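You operate a simulated robot arm through the tools that you are given. There is no shell and no other tool. Be economical: measure what you need, move in short steps, check, and stop when the job is done.

You run a simulated two-armed robot. Do the job below in one go: nothing can be reset, and whatever is moved stays where it is left.

JOB
Pick up the jar marked "gram" from the ledge at the gravity table with one hand, pass it to the other hand and put it on the middle shelf of the screen rack. Set down upright: jar.

The check looks at the end state, three seconds after you hand in, the way a careful person would. Anything else that was tipped, shoved, dropped, spilled or broken makes it a failure.

ROBOT AND FRAMES
Two 7-joint arms with two-finger parallel grippers on one trunk, on a base that drives. Base frame: it is fixed to the floor where the robot stands at the start and does not move with it; the origin is under the middle of the robot, x ahead of it, y to its left, z up. Units: mm, degrees, N and s.
The left shoulder is at the start at [50, 165, 1130], the right one opposite. With the tool pointing down near the work surface each hand reaches from about 180 to 680 mm from the robot's upright axis, wherever it stands, measured 20 degrees to its own side. Places, roughly: middle shelf of the screen rack [-1100, -900, 600]. Payload 3.91 kg a hand.
Tool frame (each hand has its own): the origin (TCP) lies between the finger pads and is the grasp point; the fingertips stand 30 mm ahead of it; z points along the fingers, y is the line along which they close. Largest opening 110 mm; finger width 20, thickness 10; the body of the gripper, 48 by 112 mm, starts 55 mm behind the TCP.
Orientation is that of the tool frame in the base frame, as a unit quaternion [x, y, z, w]. With the fingers straight down and closing along the base's y, the tool's x points along the base's -x, its y along +y and its z along -z.

CONTROLS
- The arms move only by the tool nudge_tool. It takes "left_increments", "right_increments" or both (then of equal length, played together; a hand with none holds still); each is one flat list of numbers, 7 for each row, row after row: the shift along the tool's x, y, z in units of 30 mm (1.0 is 30 mm), then the turn, a rotation vector about the tool's x, y, z in units of 5 degrees (1.0 is 5 degrees), then the gripper command, from -1 (fully open) to 1 (shut), values between in proportion. In form: [x, y, z, ax, ay, az, fingers, x, y, z, ax, ay, az, fingers, ...]. A call has 1 to 10 rows; each row shifts and turns the commanded pose from where the row before left it, along the tool's axes as they then stand. A call with a number of a shift or a turn outside -1 to 1 is refused whole. Rows are played at 5 a second. More than 50 mm and 8.6 degrees between two rows, or a gripper value outside its range, and nothing of the call is played. Where a pose cannot be reached the arm comes as near as it can. A force on the tool above 40 N (or 10 N above the force at the start of the call, whichever is more), or a blocked arm, ends the call early, and 0.2 s more pass. Each finger travels about 45 mm/s and halts on what it meets, pressing with about 32 N; the grip force reading is that of the motor and also rises with nothing between the fingers. The clock runs only during rows and for 0.2 s after the last one: add rows that do not move to give the fingers time. It gives the time, the measured TCP pose, the force on the tool (base axes), the opening and the grip force at its end, in the units of the frame above (readings bear some noise), with the torque about the TCP (base axes, N m) and any sound that the robot's microphone picked up.
- Cameras (640 x 400 px; columns grow to the right, rows downward): "scene" is now at [109.7, 29.6, 1295.8]; the picture's right is [0.34, -0.94, 0.00], its down [-0.59, -0.21, -0.78] and it looks along [0.73, 0.27, -0.63] (base axes); focal length 269 px, centre (320, 200). "left" rides on the left gripper at [72, -17, -103] in its tool frame; the picture's right is [0.23, 0.97, 0.00], its down [-0.76, 0.18, -0.62] and it looks along [-0.61, 0.14, 0.78] (tool axes); focal length 222 px, centre (320, 200). "right" rides on the right gripper at [72, 17, -103] in its tool frame; the picture's right is [-0.23, 0.97, 0.00], its down [-0.76, -0.18, -0.62] and it looks along [-0.61, -0.14, 0.78] (tool axes); focal length 222 px, centre (320, 200). There is no depth. A picture from a camera that has moved, and an enlarged one, comes with that camera's place and axes in the base frame and with its lens.
- capture(camera): a new picture of that camera. It takes no simulated time.
- lift_body(by): slides the trunk up (or, below 0, down) by that many mm; the arms and the scene camera ride with it, the base frame stays. It gives what a move gives, with no picture.
- base_move(legs): drives the robot by 1 to 6 legs, each [ahead, left, turn to the left] in mm, mm and degrees, along the robot's own axes; the way and the turn of a leg run together, so that a leg with both is an arc; at most 1500 mm and 180 degrees a leg. The arms and the cameras ride along, it lands a little off, and it stops where it bumps. It gives what a move gives.
- turn_head(pan, tilt): turns the head with the scene camera to pan (to the left, within 80 degrees either way) and tilt (down, from -29 to 69), counted from straight ahead of the robot. It gives what a move gives.
- inspect(camera, box): a new picture of the part [left, top, right, bottom] of that camera's present view, enlarged. It takes no simulated time.
- job_done(): hands the job in; it is judged then, once.

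Work in short steps. Places have to be worked out from the pictures, the camera data and where the tool is seen: move nearer, look again, correct. Check each grasp and each placing, and mend what went wrong. You have 120 turns and 108 pictures in all, those below and enlarged ones among them. Open the grippers and draw the arms clear of the work before you hand the job in, unless the task says otherwise; then end with one line.

The tools are called as name(argument=value, ...) on one line, values as JSON. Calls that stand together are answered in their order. nudge_tool: Moves the arms, as the interface text tells. Its arguments: {"type":"object","properties":{"left_increments":{"type":"array"},"right_increments":{"type":"array"}},"required":[]} The other tools are called the same way: lift_body (by) slides the trunk up or down; base_move (legs) drives the base; turn_head (pan, tilt) turns the head that bears the scene camera; capture (camera) takes a picture; inspect (camera, box) takes an enlarged picture of a part of a camera's view; job_done () hands the job in.

At the start:

```text
clock: 0.0
left_tool_pos: [337.9, 242.3, 1048.2]
left_ee_rot: [0.0, 1.0, 0.0, 0.0]
left_wrist_force: [0.0, -0.5, 0.7]
left_ft_torque: [0.02, 0.0, -0.03]
left_finger_gap: 109.8
left_gripper_force: 0.0
right_tool_pos: [413.2, -52.7, 1010.7]
right_ee_rot: [0.001, 1.0, 0.0, 0.0]
right_wrist_force: [0.1, -0.6, 0.5]
right_ft_torque: [0.01, 0.02, -0.02]
right_finger_gap: 110.1
right_gripper_force: 0.1
trunk travel left (down, up): [-350.0, 153.0]
robot x, y, heading: [-0.7, -1.2, -0.0]
head pan, tilt: [19.9, 38.7]
```

scene: 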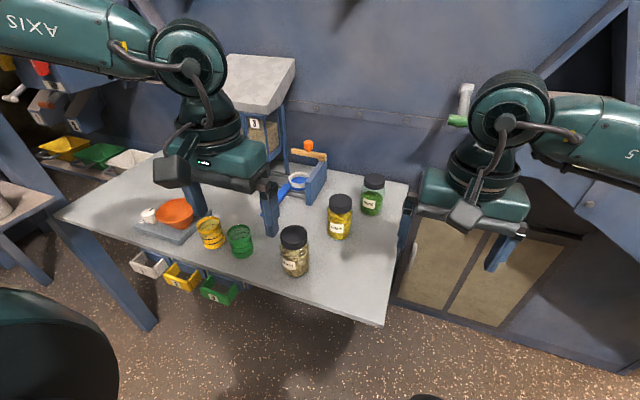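
right: 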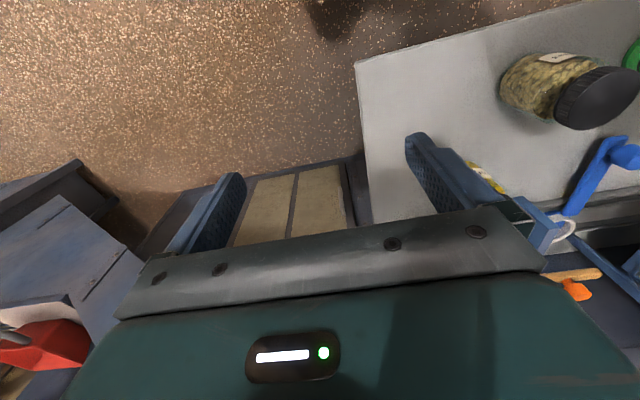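
left: 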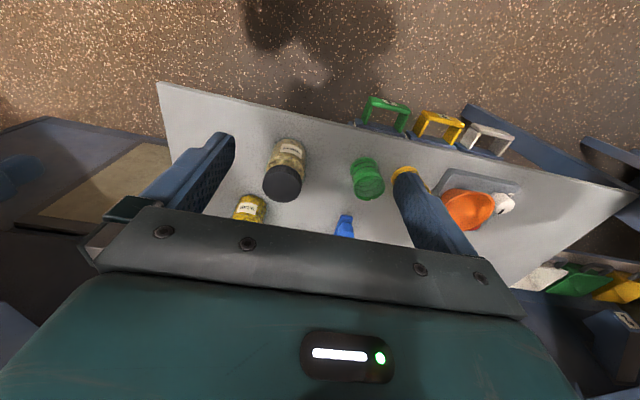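

The table ahead holds three lidded jars with labels; I enlarge them to read.

inspect(camera="scene", box=[260, 160, 400, 290])

inspect(camera="scene", box=[220, 60, 340, 200])

```text
3.08 times, centred on (330, 225) of scene
camera zoom: at [109.7, 29.6, 1295.8], right [0.34, -0.94, 0.0], down [-0.59, -0.21, -0.78], along [0.73, 0.27, -0.63], focal length 828 px, centre (289, 123)
```

zoom: 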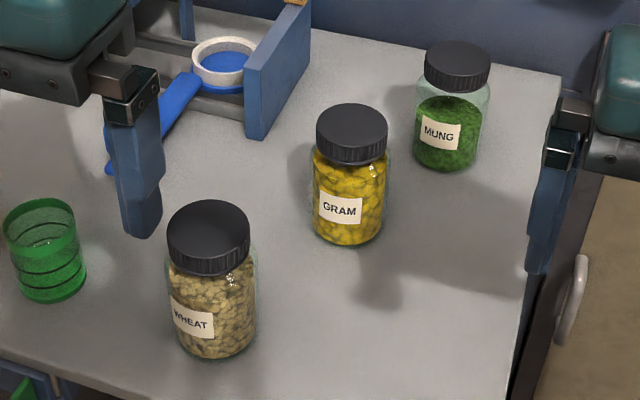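

```text
2.86 times, centred on (280, 130) of scene
camera zoom: at [109.7, 29.6, 1295.8], right [0.34, -0.94, 0.0], down [-0.59, -0.21, -0.78], along [0.73, 0.27, -0.63], focal length 769 px, centre (434, 400)
```

zoom: 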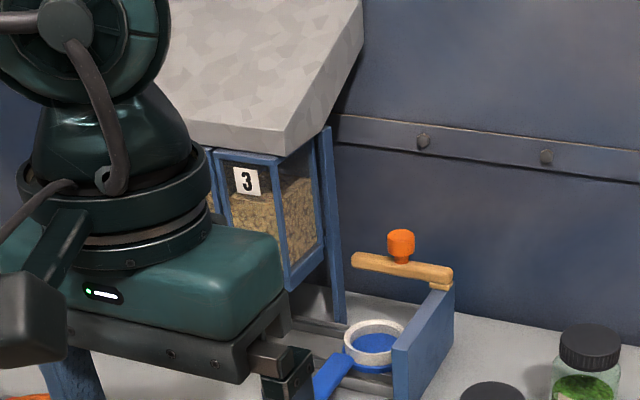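

The gram jar is the middle yellow one; I work it out at about [603, 159], lid top at about z 890, radius about 31. I move the left hand high over it and look.

nudge_tool(left_increments=[-0.98, -0.307, 0.1, 0, 0, 0, -1, -0.98, -0.307, 0.1, 0, 0, 0, -1, -0.98, -0.307, 0.1, 0, 0, 0, -1, -0.98, -0.307, 0.1, 0, 0, 0, -1, -0.98, -0.307, 0.1, 0, 0, 0, -1, -0.98, -0.307, 0.1, 0, 0, 0, -1, -0.98, -0.307, 0.1, 0, 0, 0, -1, -0.98, -0.307, 0.1, 0, 0, 0, -1, -0.98, -0.307, 0.1, 0, 0, 0, -1])

capture(camera="left")

capture(camera="scene")

```text
clock: 2.0
left_tool_pos: [540.5, 203.4, 1026.0]
left_ee_rot: [0.0, 1.0, -0.001, -0.001]
left_wrist_force: [-0.3, 0.1, 0.5]
left_ft_torque: [-0.01, 0.01, -0.01]
left_finger_gap: 110.2
left_gripper_force: 0.1
left hand out of reach, approached as far as the arm can: row 7, 8, 9
right_tool_pos: [414.2, -54.4, 1009.9]
right_ee_rot: [0.001, 1.0, 0.0, 0.001]
right_wrist_force: [-0.8, 0.7, 0.6]
right_ft_torque: [0.02, 0.02, -0.01]
right_finger_gap: 110.0
right_gripper_force: 0.0
trunk travel left (down, up): [-350.0, 153.0]
robot x, y, heading: [-0.3, -2.3, -0.1]
head pan, tilt: [19.9, 38.7]
```

```text
102 pictures are left
camera left: at [468.1, 186.5, 1129.9], right [-0.23, 0.97, 0.0], down [0.76, 0.18, 0.62], along [0.61, 0.14, -0.78], focal length 222 px, centre (320, 200)
```

left: 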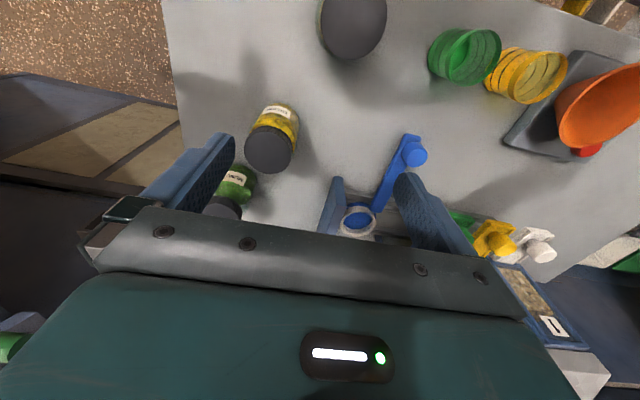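

```text
101 pictures are left
camera scene: at [109.6, 29.7, 1295.8], right [0.34, -0.94, 0.0], down [-0.59, -0.21, -0.78], along [0.73, 0.27, -0.63], focal length 269 px, centre (320, 200)
```

scene: 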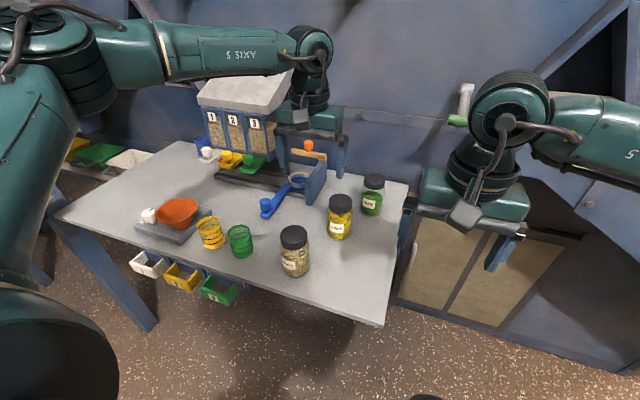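

Lid seen from the left camera at about [598, 156]. The arm ran out of reach at this height, so I go lower while moving in, staying above the lids.

nudge_tool(left_increments=[0, 0, 0.9, 0, 0, 0, -1, 0, 0, 0.9, 0, 0, 0, -1, 0, 0, 0.3, 0, 0, 0, -1, 0, 0, 0, 0, 0, 0, -1])

```text
clock: 3.0
left_tool_pos: [533.5, 208.7, 964.5]
left_ee_rot: [0.0, 1.0, -0.001, -0.001]
left_wrist_force: [0.7, 0.2, 0.4]
left_ft_torque: [0.02, 0.01, 0.02]
left_finger_gap: 110.0
left_gripper_force: 0.1
left hand out of reach, approached as far as the arm can: row 2
right_tool_pos: [413.1, -53.6, 1009.7]
right_ee_rot: [0.0, 1.0, 0.0, 0.0]
right_wrist_force: [0.7, 0.4, 0.0]
right_ft_torque: [0.01, 0.01, -0.01]
right_finger_gap: 109.9
right_gripper_force: 0.0
trunk travel left (down, up): [-350.0, 153.0]
robot x, y, heading: [-2.1, 1.7, 0.0]
head pan, tilt: [19.9, 38.7]
```

Now I step toward the jar axis at this height.

nudge_tool(left_increments=[-0.55, -0.43, 0, 0, 0, 0, -1, -0.55, -0.43, 0, 0, 0, 0, -1, -0.55, -0.43, 0, 0, 0, 0, -1, -0.55, -0.43, 0, 0, 0, 0, -1, 0, 0, 0, 0, 0, 0, -1])

capture(camera="left")

```text
clock: 4.2
left_tool_pos: [535.3, 206.5, 974.2]
left_ee_rot: [0.0, 1.0, -0.001, 0.0]
left_wrist_force: [0.0, 0.3, 0.2]
left_ft_torque: [0.03, -0.01, 0.01]
left_finger_gap: 110.2
left_gripper_force: 0.1
left hand out of reach, approached as far as the arm can: row 1, 2, 3, 4
right_tool_pos: [413.9, -52.1, 1010.2]
right_ee_rot: [0.001, 1.0, 0.0, 0.001]
right_wrist_force: [-0.4, 0.4, 0.5]
right_ft_torque: [-0.01, -0.01, 0.02]
right_finger_gap: 109.9
right_gripper_force: 0.0
trunk travel left (down, up): [-350.0, 153.0]
robot x, y, heading: [0.3, -0.8, 0.2]
head pan, tilt: [19.9, 38.7]
```

```text
100 pictures are left
camera left: at [462.6, 190.3, 1078.7], right [-0.23, 0.97, 0.0], down [0.76, 0.18, 0.62], along [0.61, 0.14, -0.78], focal length 222 px, centre (320, 200)
```

left: 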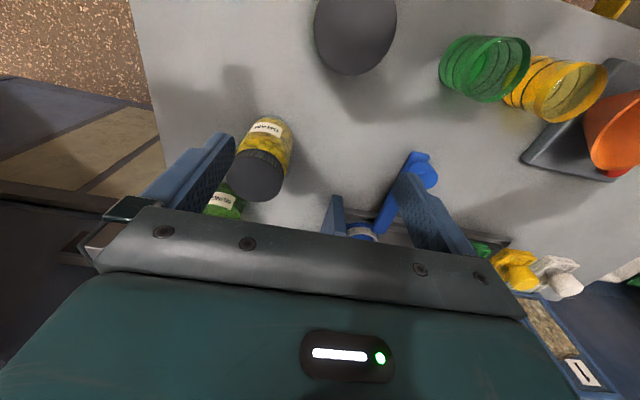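

The arm is at its reach limit here, so I'd like to drive a little closer. First I look down to see the space between base and table.

turn_head(pan=0, tilt=69)

capture(camera="scene")

```text
clock: 5.2
left_tool_pos: [534.5, 207.8, 974.1]
left_ee_rot: [-0.001, 1.0, -0.001, 0.002]
left_wrist_force: [-0.2, -0.5, 0.1]
left_ft_torque: [0.01, -0.04, -0.01]
left_finger_gap: 110.0
left_gripper_force: 0.0
right_tool_pos: [412.8, -52.8, 1010.1]
right_ee_rot: [0.002, 1.0, 0.0, 0.0]
right_wrist_force: [0.3, 0.9, 0.2]
right_ft_torque: [0.02, 0.03, 0.02]
right_finger_gap: 110.1
right_gripper_force: 0.1
trunk travel left (down, up): [-350.0, 153.0]
robot x, y, heading: [-0.7, 2.3, -0.1]
head pan, tilt: [0.0, 68.8]
```

```text
99 pictures are left
camera scene: at [84.9, 0.4, 1257.8], right [0.0, -1.0, 0.0], down [-0.93, 0.0, -0.36], along [0.36, 0.0, -0.93], focal length 269 px, centre (320, 200)
```

scene: 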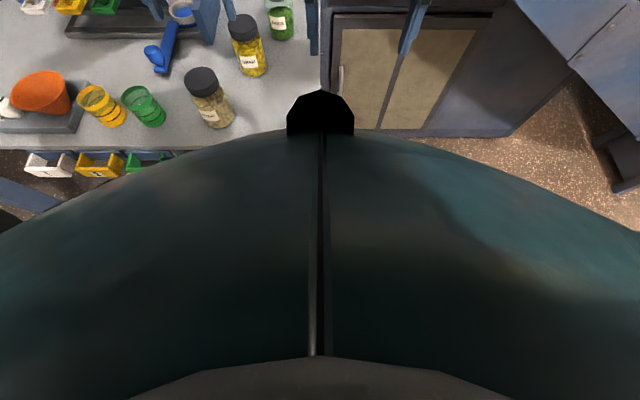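

The edge of the table is at about x 390 and the chest is well short of it. I first bring the hand to the jar's y, then drive ahead 75 mm (the hand stays above the lids).

nudge_tool(left_increments=[0.5, -0.8, 0, 0, 0, 0, -1, 0, -0.8, 0, 0, 0, 0, -1, 0, 0, 0, 0, 0, 0, -1])

base_move(legs=[[75, 0, 0]])

turn_head(pan=15, tilt=45)

capture(camera="scene")

capture(camera="left")

```text
clock: 6.0
left_tool_pos: [504.5, 173.1, 977.3]
left_ee_rot: [0.0, 1.0, -0.001, 0.002]
left_wrist_force: [-0.8, -0.6, -0.2]
left_ft_torque: [0.03, 0.0, 0.01]
left_finger_gap: 110.2
left_gripper_force: 0.0
left hand out of reach, approached as far as the arm can: row 1, 2
right_tool_pos: [413.2, -53.3, 1010.4]
right_ee_rot: [0.001, 1.0, 0.0, 0.0]
right_wrist_force: [0.4, -0.1, -0.4]
right_ft_torque: [-0.04, 0.02, 0.0]
right_finger_gap: 110.1
right_gripper_force: 0.0
trunk travel left (down, up): [-350.0, 153.0]
robot x, y, heading: [0.4, -1.8, -0.2]
head pan, tilt: [0.0, 68.8]
```

```text
clock: 7.0
left_tool_pos: [581.5, 174.0, 977.6]
left_ee_rot: [0.0, 1.0, -0.001, 0.0]
left_wrist_force: [-1.0, 0.7, -0.3]
left_ft_torque: [0.02, 0.02, -0.01]
left_finger_gap: 110.0
left_gripper_force: 0.1
right_tool_pos: [488.7, -52.7, 1009.8]
right_ee_rot: [0.0, 1.0, -0.001, 0.0]
right_wrist_force: [-0.7, 0.1, 0.0]
right_ft_torque: [0.02, 0.0, 0.04]
right_finger_gap: 110.0
right_gripper_force: 0.0
trunk travel left (down, up): [-350.0, 153.0]
robot x, y, heading: [74.9, -1.3, 0.4]
head pan, tilt: [0.0, 68.8]
```

```text
clock: 7.9
left_tool_pos: [581.2, 173.3, 978.5]
left_ee_rot: [0.0, 1.0, -0.001, 0.001]
left_wrist_force: [0.9, 0.9, 0.0]
left_ft_torque: [0.02, 0.01, -0.02]
left_finger_gap: 109.9
left_gripper_force: 0.0
right_tool_pos: [487.9, -53.2, 1010.9]
right_ee_rot: [0.0, 1.0, 0.0, 0.0]
right_wrist_force: [0.3, 0.4, 0.5]
right_ft_torque: [0.0, -0.03, 0.03]
right_finger_gap: 109.8
right_gripper_force: 0.1
trunk travel left (down, up): [-350.0, 153.0]
robot x, y, heading: [76.9, 0.2, -0.0]
head pan, tilt: [15.0, 45.0]
```

```text
98 pictures are left
camera scene: at [182.4, 21.5, 1286.6], right [0.26, -0.97, 0.0], down [-0.68, -0.18, -0.71], along [0.68, 0.18, -0.71], focal length 269 px, centre (320, 200)
```

scene: 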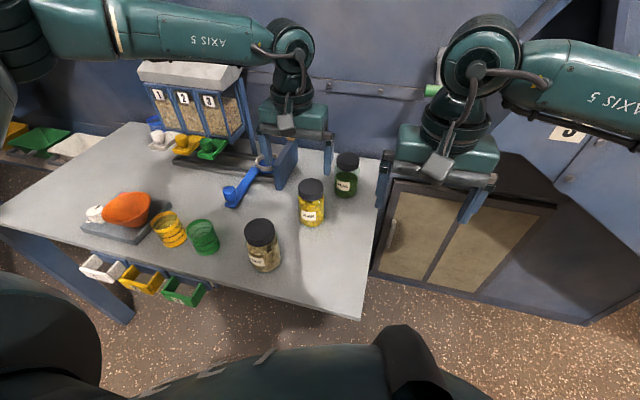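

```text
97 pictures are left
camera left: at [508.5, 156.4, 1082.8], right [-0.23, 0.97, 0.0], down [0.76, 0.18, 0.62], along [0.61, 0.14, -0.78], focal length 222 px, centre (320, 200)
```

left: 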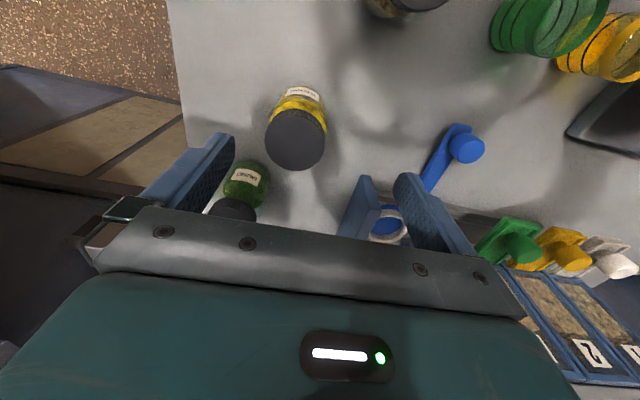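

Lid estimates agree at about [597, 155]. I move over it and lower a little, checking reach.

nudge_tool(left_increments=[-0.26, -0.31, 0.2, 0, 0, 0, -1, -0.27, -0.31, 0.2, 0, 0, 0, -1, 0, 0, 0.2, 0, 0, 0, -1, 0, 0, 0, 0, 0, 0, -1])

capture(camera="left")

```text
clock: 8.9
left_tool_pos: [580.6, 175.4, 972.5]
left_ee_rot: [0.0, 1.0, -0.003, 0.002]
left_wrist_force: [-0.2, -0.1, -0.7]
left_ft_torque: [0.0, -0.01, -0.01]
left_finger_gap: 109.7
left_gripper_force: 0.1
left hand out of reach, approached as far as the arm can: row 1, 2
right_tool_pos: [487.7, -51.9, 1011.0]
right_ee_rot: [0.0, 1.0, 0.0, 0.001]
right_wrist_force: [0.2, 0.6, 0.3]
right_ft_torque: [-0.01, -0.01, 0.01]
right_finger_gap: 109.9
right_gripper_force: 0.0
trunk travel left (down, up): [-350.0, 153.0]
robot x, y, heading: [73.8, -4.6, 0.0]
head pan, tilt: [15.0, 45.0]
```

```text
96 pictures are left
camera left: at [507.8, 157.4, 1076.6], right [-0.23, 0.97, 0.0], down [0.76, 0.18, 0.62], along [0.61, 0.14, -0.78], focal length 222 px, centre (320, 200)
```

left: 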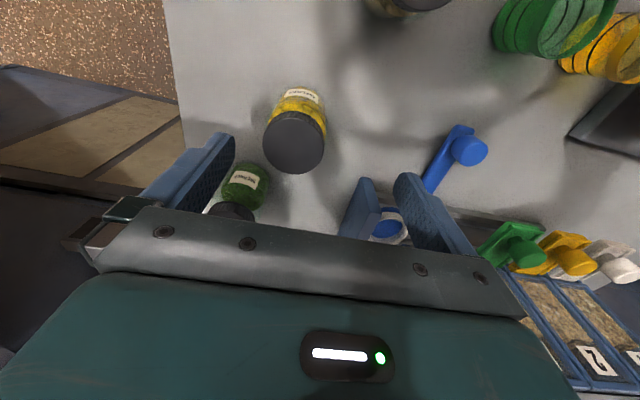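

The limit seems to be sideways rather than pure extension. Turning the base 7° to the right puts the jar further to the left hand's own side; tips are at z 942, above everything nearby.

base_move(legs=[[0, 0, -7]])

nudge_tool(left_increments=[0, 0.6, 0, 0, 0, 0, -1, 0, 0.6, 0, 0, 0, 0, -1, 0, 0, 0, 0, 0, 0, -1])

```text
clock: 9.8
left_tool_pos: [597.2, 111.9, 973.3]
left_ee_rot: [0.061, 0.998, -0.003, 0.001]
left_wrist_force: [-0.6, 0.4, 0.2]
left_ft_torque: [0.05, -0.01, 0.0]
left_finger_gap: 110.0
left_gripper_force: 0.0
right_tool_pos: [478.5, -102.2, 1009.4]
right_ee_rot: [0.062, 0.998, 0.0, 0.0]
right_wrist_force: [-0.1, -0.7, -0.1]
right_ft_torque: [0.0, 0.0, 0.01]
right_finger_gap: 109.9
right_gripper_force: 0.1
trunk travel left (down, up): [-350.0, 153.0]
robot x, y, heading: [75.6, -1.0, -6.9]
head pan, tilt: [15.0, 45.0]
```

```text
clock: 10.7
left_tool_pos: [601.7, 146.2, 971.8]
left_ee_rot: [0.06, 0.998, -0.002, 0.002]
left_wrist_force: [-0.3, 0.3, 0.3]
left_ft_torque: [-0.02, 0.01, 0.0]
left_finger_gap: 109.9
left_gripper_force: 0.2
right_tool_pos: [477.6, -104.6, 1009.7]
right_ee_rot: [0.062, 0.998, 0.001, 0.0]
right_wrist_force: [0.1, 0.0, 0.4]
right_ft_torque: [0.0, -0.01, 0.01]
right_finger_gap: 110.2
right_gripper_force: 0.0
trunk travel left (down, up): [-350.0, 153.0]
robot x, y, heading: [76.5, 3.3, -7.2]
head pan, tilt: [15.0, 45.0]
```

Reachable now. I fine-position over the jar and lower to z 930 for a check picture.

nudge_tool(left_increments=[0.2, 0.28, 0.4, 0, 0, 0, -1, 0, 0, 0.9, 0, 0, 0, -1, 0, 0, 0, 0, 0, 0, -1])

capture(camera="left")

capture(camera="scene")

```text
clock: 11.4
left_tool_pos: [597.9, 154.8, 933.1]
left_ee_rot: [0.061, 0.998, -0.002, 0.001]
left_wrist_force: [-0.2, 0.3, 0.4]
left_ft_torque: [-0.05, -0.04, -0.01]
left_finger_gap: 110.0
left_gripper_force: 0.0
right_tool_pos: [478.9, -103.1, 1009.7]
right_ee_rot: [0.062, 0.998, 0.0, 0.001]
right_wrist_force: [0.6, -0.3, 0.4]
right_ft_torque: [0.01, 0.02, -0.01]
right_finger_gap: 110.1
right_gripper_force: 0.2
trunk travel left (down, up): [-350.0, 153.0]
robot x, y, heading: [74.3, -0.8, -7.1]
head pan, tilt: [15.0, 45.0]
```

```text
95 pictures are left
camera left: at [523.5, 146.4, 1036.3], right [-0.11, 0.99, 0.0], down [0.78, 0.09, 0.63], along [0.62, 0.06, -0.78], focal length 222 px, centre (320, 200)
```

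left: 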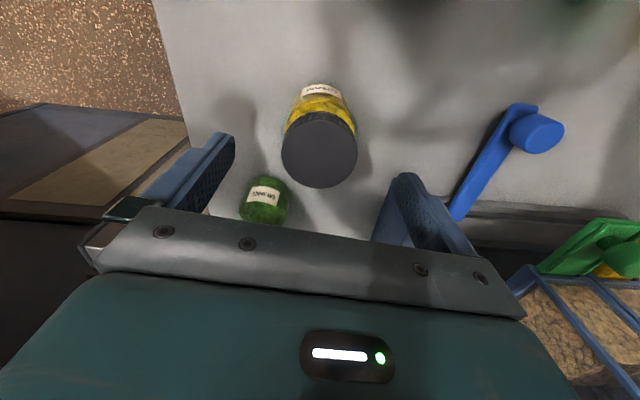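

```text
94 pictures are left
camera scene: at [184.1, 8.2, 1286.7], right [0.14, -0.99, 0.0], down [-0.7, -0.1, -0.71], along [0.7, 0.1, -0.71], focal length 269 px, centre (320, 200)
```

scene: 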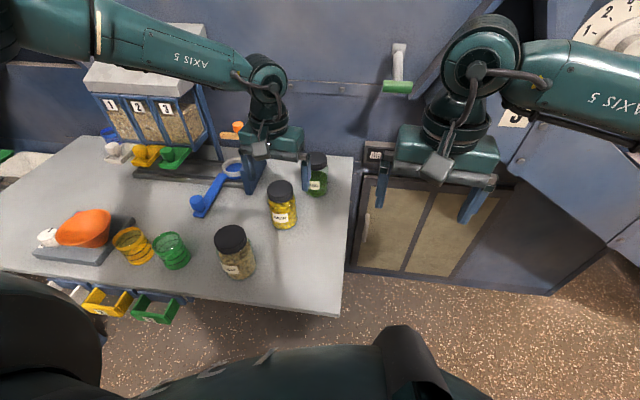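

The lid centre reads [596, 153], right under the TCP. I descend to z 858 (tips at 828) and look before closing.

nudge_tool(left_increments=[0.05, 0, 0.9, 0, 0, 0, -1, 0, 0, 0.8, 0, 0, 0, -1, 0, 0, 0.8, 0, 0, 0, -1, 0, 0, 0, 0, 0, 0, -1])

capture(camera="left")

inspect(camera="scene", box=[210, 100, 350, 230])

```text
clock: 12.4
left_tool_pos: [590.2, 162.9, 865.4]
left_ee_rot: [0.061, 0.998, -0.003, 0.001]
left_wrist_force: [0.3, 0.6, 0.0]
left_ft_torque: [-0.01, 0.01, 0.0]
left_finger_gap: 110.1
left_gripper_force: 0.1
left hand out of reach, approached as far as the arm can: row 3
right_tool_pos: [478.0, -102.9, 1009.6]
right_ee_rot: [0.062, 0.998, 0.0, 0.0]
right_wrist_force: [-0.3, 0.1, -0.2]
right_ft_torque: [-0.02, -0.02, -0.02]
right_finger_gap: 109.9
right_gripper_force: 0.0
trunk travel left (down, up): [-350.0, 153.0]
robot x, y, heading: [76.5, -3.2, -6.7]
head pan, tilt: [15.0, 45.0]
```

```text
93 pictures are left
camera left: at [515.2, 155.0, 969.8], right [-0.11, 0.99, 0.0], down [0.78, 0.09, 0.63], along [0.62, 0.06, -0.78], focal length 222 px, centre (320, 200)
```

left: 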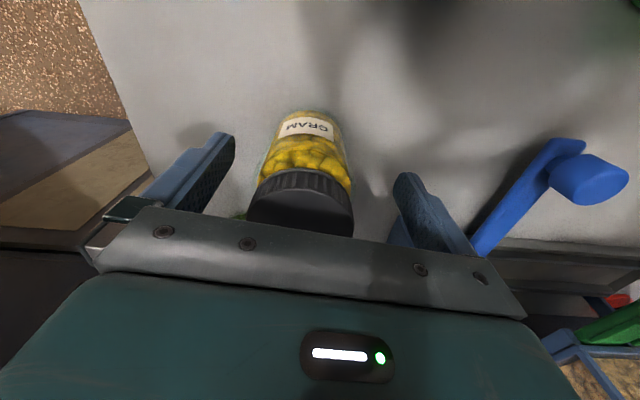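

```text
3.08 times, centred on (280, 165) of scene
camera zoom: at [184.2, 8.1, 1286.6], right [0.14, -0.99, 0.0], down [-0.7, -0.1, -0.71], along [0.7, 0.1, -0.71], focal length 828 px, centre (443, 308)
```

zoom: 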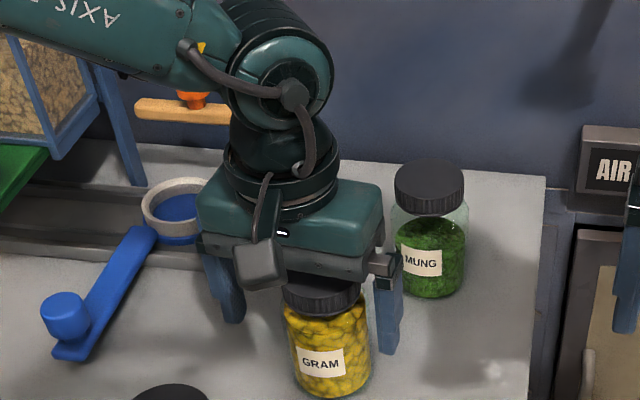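

The side limit returns lower down. I'll go back up to the good pose at z 933 and use the trunk to come down instead.

nudge_tool(left_increments=[0, 0, -0.8, 0, 0, 0, -1, 0, 0, -0.8, 0, 0, 0, -1, 0, 0, -0.7, 0, 0, 0, -1, -0.12, -0.3, 0, 0, 0, 0, -1, 0, 0, 0, 0, 0, 0, -1])

```text
clock: 13.7
left_tool_pos: [590.7, 154.2, 934.1]
left_ee_rot: [0.061, 0.998, -0.003, 0.002]
left_wrist_force: [0.0, 0.0, 0.6]
left_ft_torque: [-0.01, -0.01, 0.02]
left_finger_gap: 110.0
left_gripper_force: 0.0
right_tool_pos: [478.0, -102.7, 1010.0]
right_ee_rot: [0.062, 0.998, 0.0, 0.0]
right_wrist_force: [-0.3, -0.3, 0.0]
right_ft_torque: [0.02, -0.02, -0.02]
right_finger_gap: 110.2
right_gripper_force: 0.0
trunk travel left (down, up): [-350.0, 153.0]
robot x, y, heading: [74.9, -2.6, -7.1]
head pan, tilt: [15.0, 45.0]
```

Now I trim x by 6 mm and slide the trunk down 75 mm.

nudge_tool(left_increments=[-0.2, 0.03, 0, 0, 0, 0, -1, 0, 0, 0, 0, 0, 0, -1])

lift_body(by=-75)

capture(camera="left")

```text
clock: 14.2
left_tool_pos: [596.8, 153.7, 934.5]
left_ee_rot: [0.06, 0.998, -0.002, 0.002]
left_wrist_force: [-0.4, -0.7, 0.6]
left_ft_torque: [-0.01, -0.02, -0.01]
left_finger_gap: 110.2
left_gripper_force: 0.0
right_tool_pos: [479.1, -103.7, 1009.1]
right_ee_rot: [0.062, 0.998, 0.0, 0.0]
right_wrist_force: [-0.2, 0.3, -0.5]
right_ft_torque: [-0.05, -0.03, -0.05]
right_finger_gap: 110.2
right_gripper_force: 0.2
trunk travel left (down, up): [-350.0, 153.0]
robot x, y, heading: [72.1, 0.7, -6.9]
head pan, tilt: [15.0, 45.0]
```

```text
clock: 15.4
left_tool_pos: [597.8, 155.2, 859.2]
left_ee_rot: [0.061, 0.998, -0.002, 0.001]
left_wrist_force: [0.0, 0.4, 0.2]
left_ft_torque: [0.01, -0.01, -0.02]
left_finger_gap: 110.0
left_gripper_force: 0.0
right_tool_pos: [478.6, -103.2, 935.4]
right_ee_rot: [0.062, 0.998, 0.0, 0.0]
right_wrist_force: [-0.2, 0.2, 0.2]
right_ft_torque: [0.01, -0.01, 0.03]
right_finger_gap: 110.2
right_gripper_force: 0.0
trunk travel left (down, up): [-275.0, 228.0]
robot x, y, heading: [76.0, 5.6, -6.9]
head pan, tilt: [15.0, 45.0]
```

```text
91 pictures are left
camera left: at [523.0, 146.0, 963.4], right [-0.11, 0.99, 0.0], down [0.78, 0.09, 0.63], along [0.62, 0.06, -0.78], focal length 222 px, centre (320, 200)
```

left: 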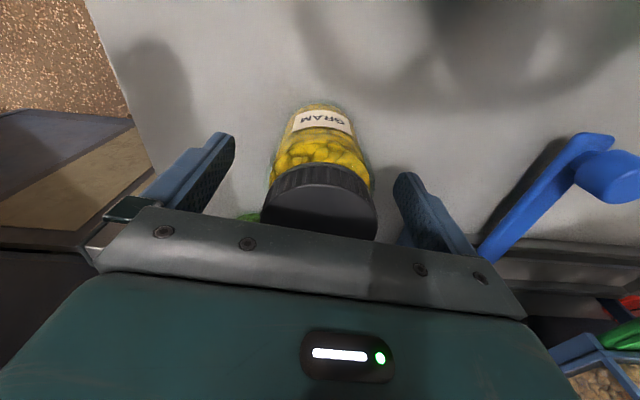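

The jar sits centred between the fingers, so I close.

nudge_tool(left_increments=[0, -0.05, 0, 0, 0, 0, 1, 0, 0, 0, 0, 0, 0, 1, 0, 0, 0, 0, 0, 0, 1, 0, 0, 0, 0, 0, 0, 1, 0, 0, 0, 0, 0, 0, 1, 0, 0, 0, 0, 0, 0, 1])

capture(camera="left")

```text
clock: 16.8
left_tool_pos: [596.2, 153.4, 860.3]
left_ee_rot: [0.061, 0.998, -0.002, 0.002]
left_wrist_force: [0.2, 2.1, 0.8]
left_ft_torque: [0.26, -0.04, 0.0]
left_finger_gap: 65.0
left_gripper_force: 32.4
right_tool_pos: [478.1, -103.5, 935.0]
right_ee_rot: [0.062, 0.998, 0.0, 0.0]
right_wrist_force: [-0.3, -0.1, -0.2]
right_ft_torque: [0.0, 0.03, 0.03]
right_finger_gap: 110.1
right_gripper_force: 0.0
trunk travel left (down, up): [-275.0, 228.0]
robot x, y, heading: [70.4, 2.0, -7.1]
head pan, tilt: [15.0, 45.0]
```

```text
90 pictures are left
camera left: at [523.0, 144.6, 963.3], right [-0.11, 0.99, 0.0], down [0.78, 0.09, 0.62], along [0.62, 0.06, -0.78], focal length 222 px, centre (320, 200)
```

left: 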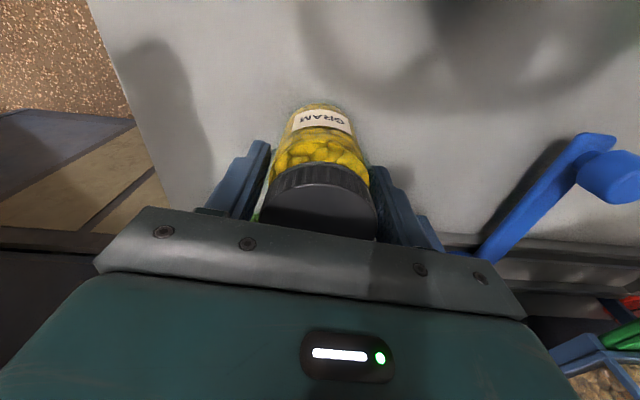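

Gripped at 65 mm. I lift with the trunk by 150 mm (clear of everything) and check.

lift_body(by=150)

capture(camera="scene")

```text
clock: 18.5
left_tool_pos: [597.7, 153.9, 1009.0]
left_ee_rot: [0.061, 0.998, -0.002, 0.002]
left_wrist_force: [-0.6, 0.0, -3.8]
left_ft_torque: [0.0, -0.01, -0.01]
left_finger_gap: 65.0
left_gripper_force: 32.1
right_tool_pos: [478.9, -102.9, 1084.0]
right_ee_rot: [0.061, 0.998, 0.0, 0.0]
right_wrist_force: [-0.2, -0.9, -0.4]
right_ft_torque: [0.0, 0.01, 0.0]
right_finger_gap: 110.0
right_gripper_force: 0.0
trunk travel left (down, up): [-425.0, 78.0]
robot x, y, heading: [76.0, -2.3, -7.4]
head pan, tilt: [15.0, 45.0]
```

```text
89 pictures are left
camera scene: at [184.7, 8.3, 1361.5], right [0.14, -0.99, 0.0], down [-0.7, -0.1, -0.71], along [0.7, 0.1, -0.71], focal length 269 px, centre (320, 200)
```

scene: 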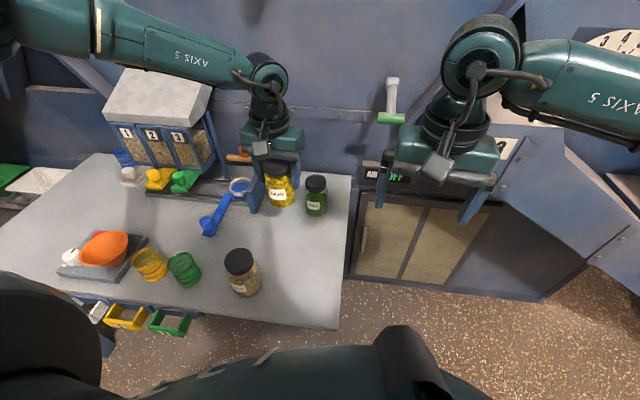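

The jar is held and its weight shows (about 4 N). Before driving, I look to the right and left/back with the head.

turn_head(pan=-80, tilt=25)

capture(camera="scene")

turn_head(pan=80, tilt=25)

capture(camera="scene")

```text
clock: 20.2
left_tool_pos: [597.7, 151.8, 1008.4]
left_ee_rot: [0.061, 0.998, -0.002, 0.002]
left_wrist_force: [0.3, -0.7, -3.6]
left_ft_torque: [0.02, 0.01, 0.02]
left_finger_gap: 64.8
left_gripper_force: 32.0
right_tool_pos: [478.9, -103.7, 1084.7]
right_ee_rot: [0.062, 0.998, 0.0, 0.001]
right_wrist_force: [0.5, -0.1, -1.2]
right_ft_torque: [0.0, -0.01, -0.04]
right_finger_gap: 110.2
right_gripper_force: 0.0
trunk travel left (down, up): [-425.0, 78.0]
robot x, y, heading: [74.9, 3.0, -7.0]
head pan, tilt: [-80.0, 25.0]
```

```text
88 pictures are left
camera scene: at [108.9, -95.0, 1392.2], right [-1.0, -0.05, 0.0], down [-0.02, 0.42, -0.91], along [0.05, -0.91, -0.42], focal length 269 px, centre (320, 200)
```

scene: 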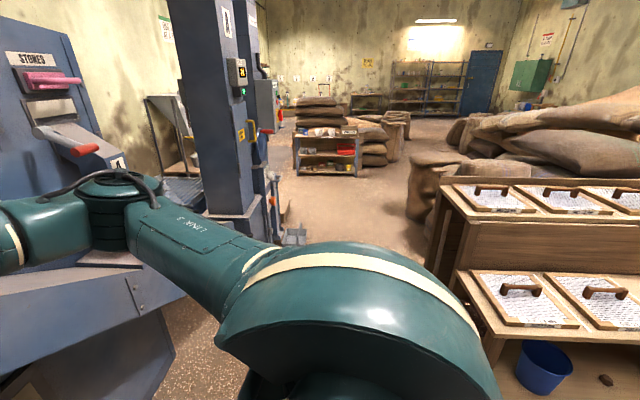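

```text
clock: 22.7
left_tool_pos: [596.3, 153.0, 1008.7]
left_ee_rot: [0.061, 0.998, -0.002, 0.002]
left_wrist_force: [0.4, 0.5, -3.7]
left_ft_torque: [0.0, 0.02, 0.0]
left_finger_gap: 64.8
left_gripper_force: 32.3
right_tool_pos: [478.4, -103.0, 1085.9]
right_ee_rot: [0.062, 0.998, 0.0, 0.0]
right_wrist_force: [0.1, -0.5, -0.4]
right_ft_torque: [-0.03, 0.01, -0.01]
right_finger_gap: 109.9
right_gripper_force: 0.1
trunk travel left (down, up): [-425.0, 78.0]
robot x, y, heading: [74.1, 2.1, -7.1]
head pan, tilt: [80.0, 25.0]
```

```text
87 pictures are left
camera scene: at [131.0, 85.1, 1392.2], right [0.96, -0.29, 0.0], down [-0.12, -0.4, -0.91], along [0.27, 0.87, -0.42], focal length 269 px, centre (320, 200)
```

scene: 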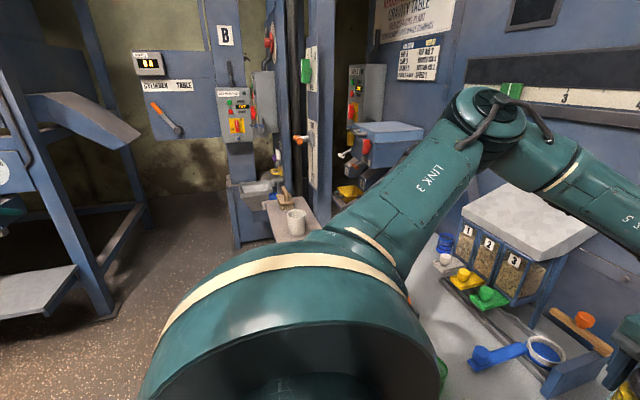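

The screen rack is the wooden one behind to the right, its z 600 tier running along x with its front edge at about y −755. I back off from the table, then turn to face −y.

base_move(legs=[[-400, 0, 0], [0, 0, -83]])

turn_head(pan=-45, tilt=30)

capture(camera="scene")

```text
clock: 28.8
left_tool_pos: [-114.3, -449.6, 1008.6]
left_ee_rot: [0.709, 0.706, -0.002, -0.001]
left_wrist_force: [0.9, 0.5, -3.7]
left_ft_torque: [0.0, 0.0, 0.01]
left_finger_gap: 64.7
left_gripper_force: 32.1
right_tool_pos: [-382.2, -362.2, 1085.4]
right_ee_rot: [0.709, 0.706, -0.001, -0.001]
right_wrist_force: [0.0, 0.0, -0.3]
right_ft_torque: [0.0, -0.01, -0.01]
right_finger_gap: 110.1
right_gripper_force: 0.1
trunk travel left (down, up): [-425.0, 78.0]
robot x, y, heading: [-330.2, 47.0, -89.9]
head pan, tilt: [80.0, 25.0]
```

```text
clock: 30.8
left_tool_pos: [-115.0, -450.3, 1008.6]
left_ee_rot: [0.709, 0.706, -0.003, -0.001]
left_wrist_force: [0.1, -0.1, -4.3]
left_ft_torque: [0.04, -0.04, -0.01]
left_finger_gap: 65.0
left_gripper_force: 32.3
right_tool_pos: [-382.7, -364.0, 1085.7]
right_ee_rot: [0.708, 0.706, -0.001, 0.0]
right_wrist_force: [-0.5, -0.9, -0.4]
right_ft_torque: [-0.02, -0.01, 0.01]
right_finger_gap: 110.1
right_gripper_force: 0.0
trunk travel left (down, up): [-425.0, 78.0]
robot x, y, heading: [-326.4, 48.8, -90.3]
head pan, tilt: [-45.0, 30.0]
```

```text
86 pictures are left
camera scene: at [-393.7, -42.8, 1384.2], right [-0.71, 0.71, 0.0], down [0.35, 0.35, -0.87], along [-0.61, -0.61, -0.5], focal length 269 px, centre (320, 200)
```

scene: 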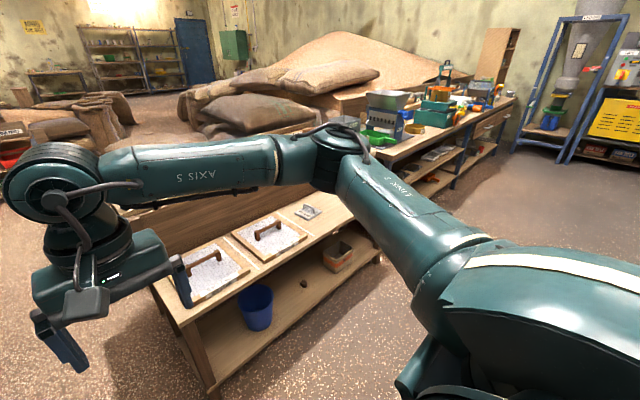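

The right arm hides part of the view; I strafe 650 mm to the right to face the rack's middle, then look.

base_move(legs=[[0, -650, 0]])

turn_head(pan=0, tilt=38)

capture(camera="scene")

capture(camera="right")

```text
clock: 34.4
left_tool_pos: [-756.8, -448.8, 1007.6]
left_ee_rot: [0.709, 0.705, -0.003, -0.001]
left_wrist_force: [-0.3, -0.9, -3.6]
left_ft_torque: [-0.03, -0.02, -0.05]
left_finger_gap: 65.0
left_gripper_force: 32.0
right_tool_pos: [-1026.1, -361.0, 1084.7]
right_ee_rot: [0.71, 0.704, 0.001, 0.0]
right_wrist_force: [0.1, 0.9, -0.8]
right_ft_torque: [0.0, -0.03, -0.03]
right_finger_gap: 110.0
right_gripper_force: 0.1
trunk travel left (down, up): [-425.0, 78.0]
robot x, y, heading: [-964.5, 56.9, -90.2]
head pan, tilt: [-45.0, 30.0]
```

```text
clock: 35.5
left_tool_pos: [-757.1, -448.5, 1009.2]
left_ee_rot: [0.709, 0.706, -0.002, -0.001]
left_wrist_force: [0.7, 0.2, -3.6]
left_ft_torque: [0.02, 0.02, 0.0]
left_finger_gap: 64.9
left_gripper_force: 32.1
right_tool_pos: [-1024.9, -360.3, 1085.6]
right_ee_rot: [0.71, 0.705, -0.001, 0.001]
right_wrist_force: [0.1, 0.1, 0.1]
right_ft_torque: [0.03, 0.01, 0.0]
right_finger_gap: 110.2
right_gripper_force: 0.0
trunk travel left (down, up): [-425.0, 78.0]
robot x, y, heading: [-967.5, 53.4, -90.5]
head pan, tilt: [0.0, 38.0]
```

```text
85 pictures are left
camera scene: at [-970.5, -62.8, 1371.9], right [-1.0, 0.01, 0.0], down [0.0, 0.62, -0.79], along [-0.01, -0.79, -0.62], focal length 269 px, centre (320, 200)
```

scene: 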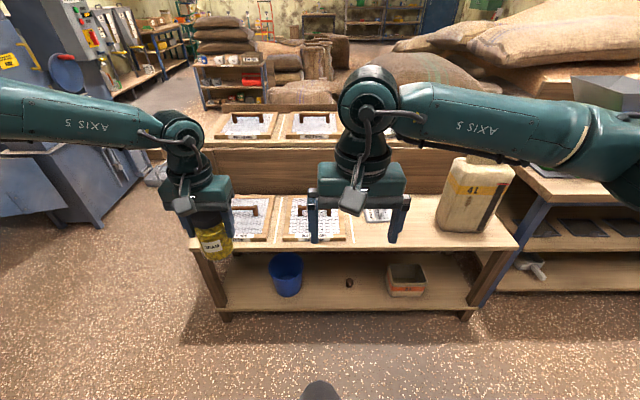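

```text
84 pictures are left
camera right: at [-1006.2, -288.2, 1189.0], right [0.97, -0.23, 0.0], down [-0.18, -0.76, 0.62], along [-0.14, -0.61, -0.78], focal length 222 px, centre (320, 200)
```

right: 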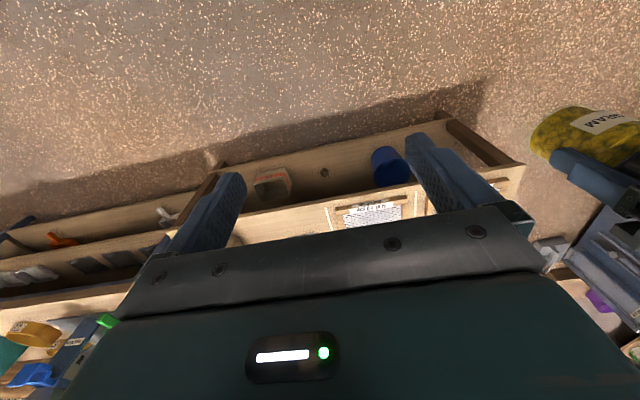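

The middle shelf (z 600) is open from above (top tier is set back), with a free patch between the screens and the jug "41" near [-1320, -840]. For the handover, the right hand will come in almost horizontally, pointing ahead-left, gripping the jar's lower body below the left fingertips. First: left hand a little inward, right hand lowered.

nudge_tool(left_increments=[0.267, -0.417, 0, 0, 0, 0, 1, 0.267, -0.417, 0, 0, 0, 0, 1, 0.267, -0.417, 0, 0, 0, 0, 1, 0.267, -0.417, 0, 0, 0, 0, 1, 0, 0, 0, 0, 0, 0, 1], right_increments=[0, -0.5, 0.9, 0, 0, 0, -1, 0, -0.5, 0.9, 0, 0, 0, -1, 0, -0.5, 0.9, 0, 0, 0, -1, 0, -0.5, 0.9, 0, 0, 0, -1, 0, 0, 0, 0, 0, 0, -1])

nudge_tool(right_increments=[0, 0, 0, -0.556, -0.963, -0.662, -1, 0, 0, 0, -0.556, -0.963, -0.662, -1, 0, 0, 0, -0.556, -0.963, -0.662, -1, 0, 0, 0, -0.556, -0.963, -0.662, -1, 0, 0, 0, -0.556, -0.963, -0.662, -1, 0, 0, 0, -0.556, -0.963, -0.662, -1, 0, 0, 0, -0.556, -0.963, -0.662, -1])

capture(camera="scene")

```text
clock: 36.7
left_tool_pos: [-807.5, -416.6, 1008.8]
left_ee_rot: [0.709, 0.705, -0.001, -0.001]
left_wrist_force: [-1.1, 0.3, -4.6]
left_ft_torque: [0.01, -0.01, 0.0]
left_finger_gap: 64.9
left_gripper_force: 31.8
right_tool_pos: [-1082.2, -359.5, 976.6]
right_ee_rot: [0.709, 0.705, 0.0, 0.0]
right_wrist_force: [-0.7, 0.7, 0.4]
right_ft_torque: [0.0, -0.01, 0.01]
right_finger_gap: 110.0
right_gripper_force: 0.1
trunk travel left (down, up): [-425.0, 78.0]
robot x, y, heading: [-972.0, 50.9, -90.1]
head pan, tilt: [0.0, 38.0]
```

```text
clock: 38.3
left_tool_pos: [-806.8, -415.9, 1008.4]
left_ee_rot: [0.709, 0.705, -0.003, 0.0]
left_wrist_force: [0.5, 1.5, -3.6]
left_ft_torque: [0.02, 0.01, 0.0]
left_finger_gap: 65.0
left_gripper_force: 31.9
right_tool_pos: [-1084.3, -360.1, 976.1]
right_ee_rot: [0.514, 0.791, -0.087, 0.321]
right_wrist_force: [-0.4, 0.2, -0.4]
right_ft_torque: [0.0, 0.0, 0.0]
right_finger_gap: 109.6
right_gripper_force: 0.0
trunk travel left (down, up): [-425.0, 78.0]
robot x, y, heading: [-970.6, 51.3, -90.2]
head pan, tilt: [0.0, 38.0]
```

```text
83 pictures are left
camera scene: at [-970.7, -62.6, 1371.9], right [-1.0, 0.01, 0.0], down [0.0, 0.62, -0.79], along [0.0, -0.79, -0.62], focal length 269 px, centre (320, 200)
```

scene: 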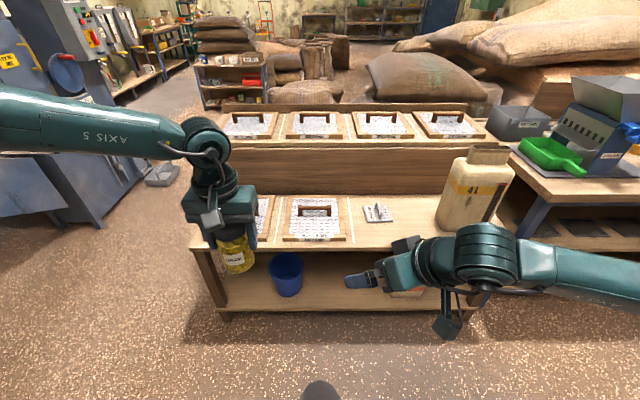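

No trouble so far; I complete the right hand's rotation.

nudge_tool(right_increments=[0, 0, 0, -0.556, -0.963, -0.662, -1, 0, 0, 0, -0.556, -0.963, -0.662, -1, 0, 0, 0, -0.556, -0.963, -0.662, -1, 0, 0, 0, -0.556, -0.963, -0.662, -1, 0, 0, 0, -0.556, -0.963, -0.662, -1, 0, 0, 0, -0.556, -0.963, -0.662, -1, 0, 0, 0, -0.556, -0.963, -0.662, -1, 0, 0, 0, -0.556, -0.963, -0.662, -1])

capture(camera="scene")

capture(camera="right")

```text
clock: 40.1
left_tool_pos: [-808.2, -416.6, 1007.7]
left_ee_rot: [0.709, 0.705, -0.001, -0.001]
left_wrist_force: [-0.5, -0.2, -4.1]
left_ft_torque: [0.03, 0.0, 0.01]
left_finger_gap: 64.7
left_gripper_force: 32.4
right_tool_pos: [-1084.5, -359.6, 977.4]
right_ee_rot: [0.199, 0.738, -0.17, 0.622]
right_wrist_force: [-0.5, -0.8, -0.5]
right_ft_torque: [0.03, -0.01, 0.0]
right_finger_gap: 110.1
right_gripper_force: 0.2
trunk travel left (down, up): [-425.0, 78.0]
robot x, y, heading: [-969.1, 53.4, -90.4]
head pan, tilt: [0.0, 38.0]
```

```text
82 pictures are left
camera scene: at [-970.5, -62.8, 1371.8], right [-1.0, 0.01, 0.0], down [0.0, 0.62, -0.79], along [0.0, -0.79, -0.62], focal length 269 px, centre (320, 200)
```

scene: 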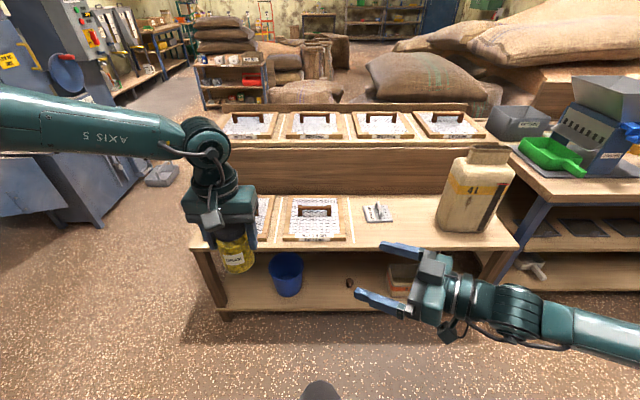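

```text
81 pictures are left
camera right: at [-1174.2, -288.3, 924.4], right [0.52, 0.82, 0.22], down [-0.51, 0.09, 0.86], along [0.68, -0.56, 0.47], focal length 222 px, centre (320, 200)
```

right: 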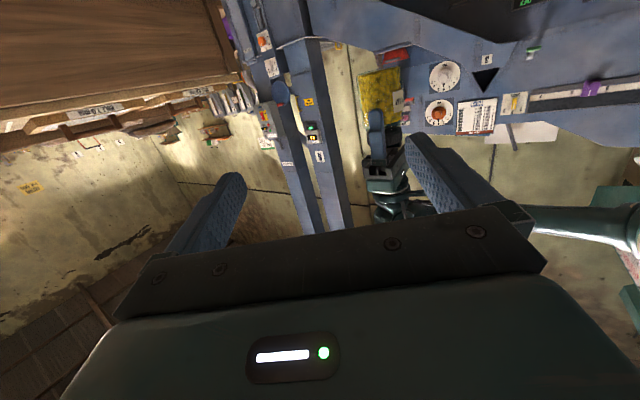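

Right hand orientation is as wanted (pointing mostly +x, 10° down, fingers closing horizontally). I bring it to 130 mm short of the jar along its axis.

nudge_tool(right_increments=[-0.159, 0.605, 0.914, 0, 0, 0, -1, -0.159, 0.605, 0.914, 0, 0, 0, -1, -0.159, 0.605, 0.914, 0, 0, 0, -1, -0.159, 0.605, 0.914, 0, 0, 0, -1, -0.159, 0.605, 0.914, 0, 0, 0, -1, 0, 0, 0, 0, 0, 0, -1])

capture(camera="right")

inspect(camera="scene", box=[160, 180, 400, 330])

```text
clock: 41.5
left_tool_pos: [-808.3, -416.6, 1008.2]
left_ee_rot: [0.709, 0.705, -0.002, -0.001]
left_wrist_force: [-0.1, -0.3, -5.0]
left_ft_torque: [0.0, 0.0, 0.04]
left_finger_gap: 64.6
left_gripper_force: 31.8
right_tool_pos: [-921.1, -350.9, 976.9]
right_ee_rot: [0.2, 0.738, -0.169, 0.621]
right_wrist_force: [-0.8, -0.2, 0.3]
right_ft_torque: [0.01, 0.01, -0.01]
right_finger_gap: 109.9
right_gripper_force: 0.0
trunk travel left (down, up): [-425.0, 78.0]
robot x, y, heading: [-969.3, 54.6, -90.3]
head pan, tilt: [0.0, 38.0]
```

```text
80 pictures are left
camera right: at [-1009.6, -279.2, 924.5], right [0.53, 0.82, 0.22], down [-0.51, 0.09, 0.86], along [0.68, -0.56, 0.46], focal length 222 px, centre (320, 200)
```

right: 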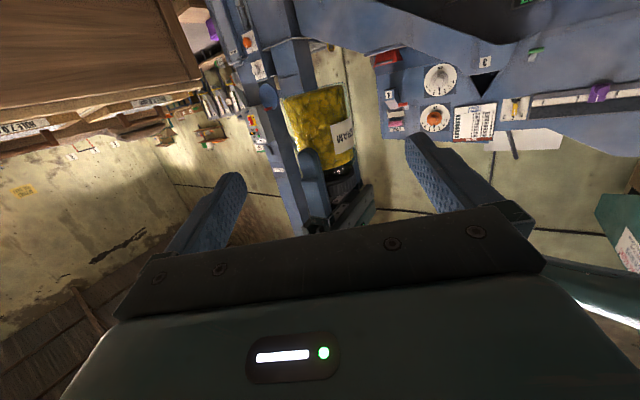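

```text
2.67 times, centred on (280, 255) of scene
camera zoom: at [-970.7, -62.7, 1371.9], right [-1.0, 0.01, 0.0], down [0.0, 0.62, -0.79], along [0.0, -0.79, -0.62], focal length 718 px, centre (427, 53)
```

zoom: 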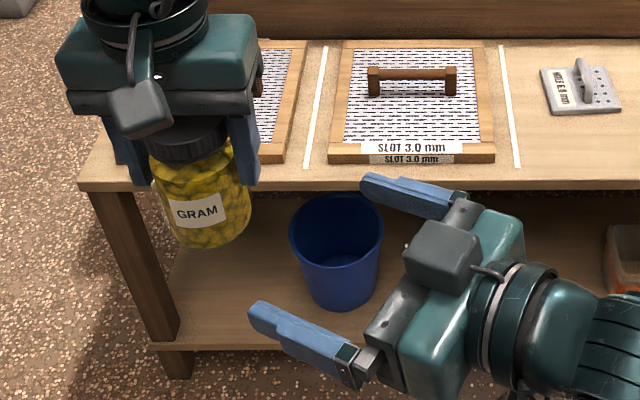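

The jar is centred on the right hand's axis in its camera. I advance along the axis in two stages, first 80 mm.

nudge_tool(right_increments=[0, 0, 0.9, 0, 0, 0, -1, 0, 0, 0.9, 0, 0, 0, -1, 0, 0, 0.9, 0, 0, 0, -1, 0, 0, 0, 0, 0, 0, -1])

capture(camera="right")

inspect(camera="scene", box=[160, 180, 400, 330])

```text
clock: 42.5
left_tool_pos: [-806.7, -416.2, 1008.5]
left_ee_rot: [0.709, 0.705, -0.001, -0.001]
left_wrist_force: [0.9, -0.2, -3.7]
left_ft_torque: [-0.01, -0.04, 0.0]
left_finger_gap: 65.0
left_gripper_force: 32.2
right_tool_pos: [-850.4, -389.3, 964.1]
right_ee_rot: [0.2, 0.739, -0.169, 0.621]
right_wrist_force: [0.0, 0.7, 0.6]
right_ft_torque: [-0.01, 0.02, -0.01]
right_finger_gap: 110.2
right_gripper_force: 0.0
trunk travel left (down, up): [-425.0, 78.0]
robot x, y, heading: [-971.2, 56.9, -90.4]
head pan, tilt: [0.0, 38.0]
```

```text
78 pictures are left
camera right: at [-939.4, -318.9, 911.0], right [0.52, 0.82, 0.22], down [-0.51, 0.09, 0.86], along [0.68, -0.56, 0.46], focal length 222 px, centre (320, 200)
```

right: 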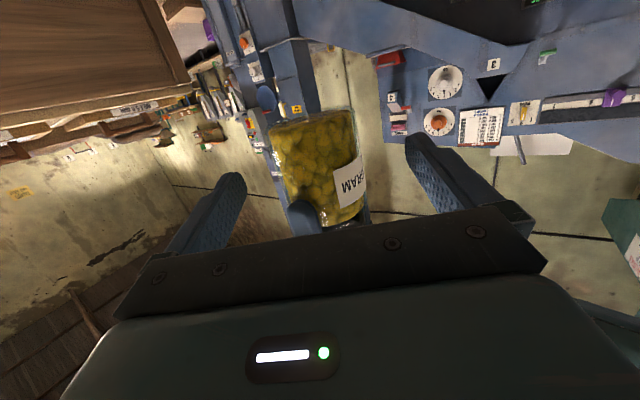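

```text
2.67 times, centred on (280, 255) of scene
camera zoom: at [-970.7, -62.6, 1371.9], right [-1.0, 0.01, 0.0], down [0.0, 0.62, -0.79], along [0.0, -0.79, -0.62], focal length 718 px, centre (427, 53)
```

zoom: 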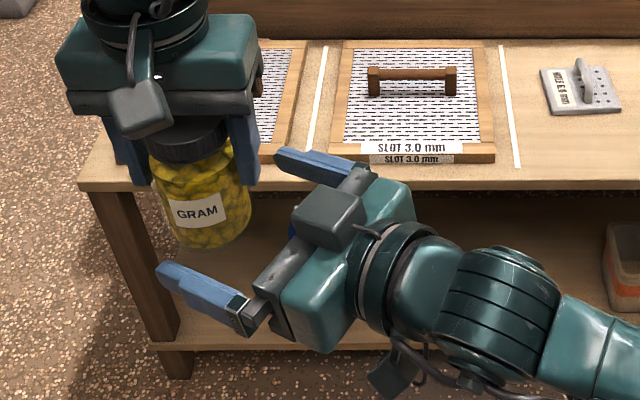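

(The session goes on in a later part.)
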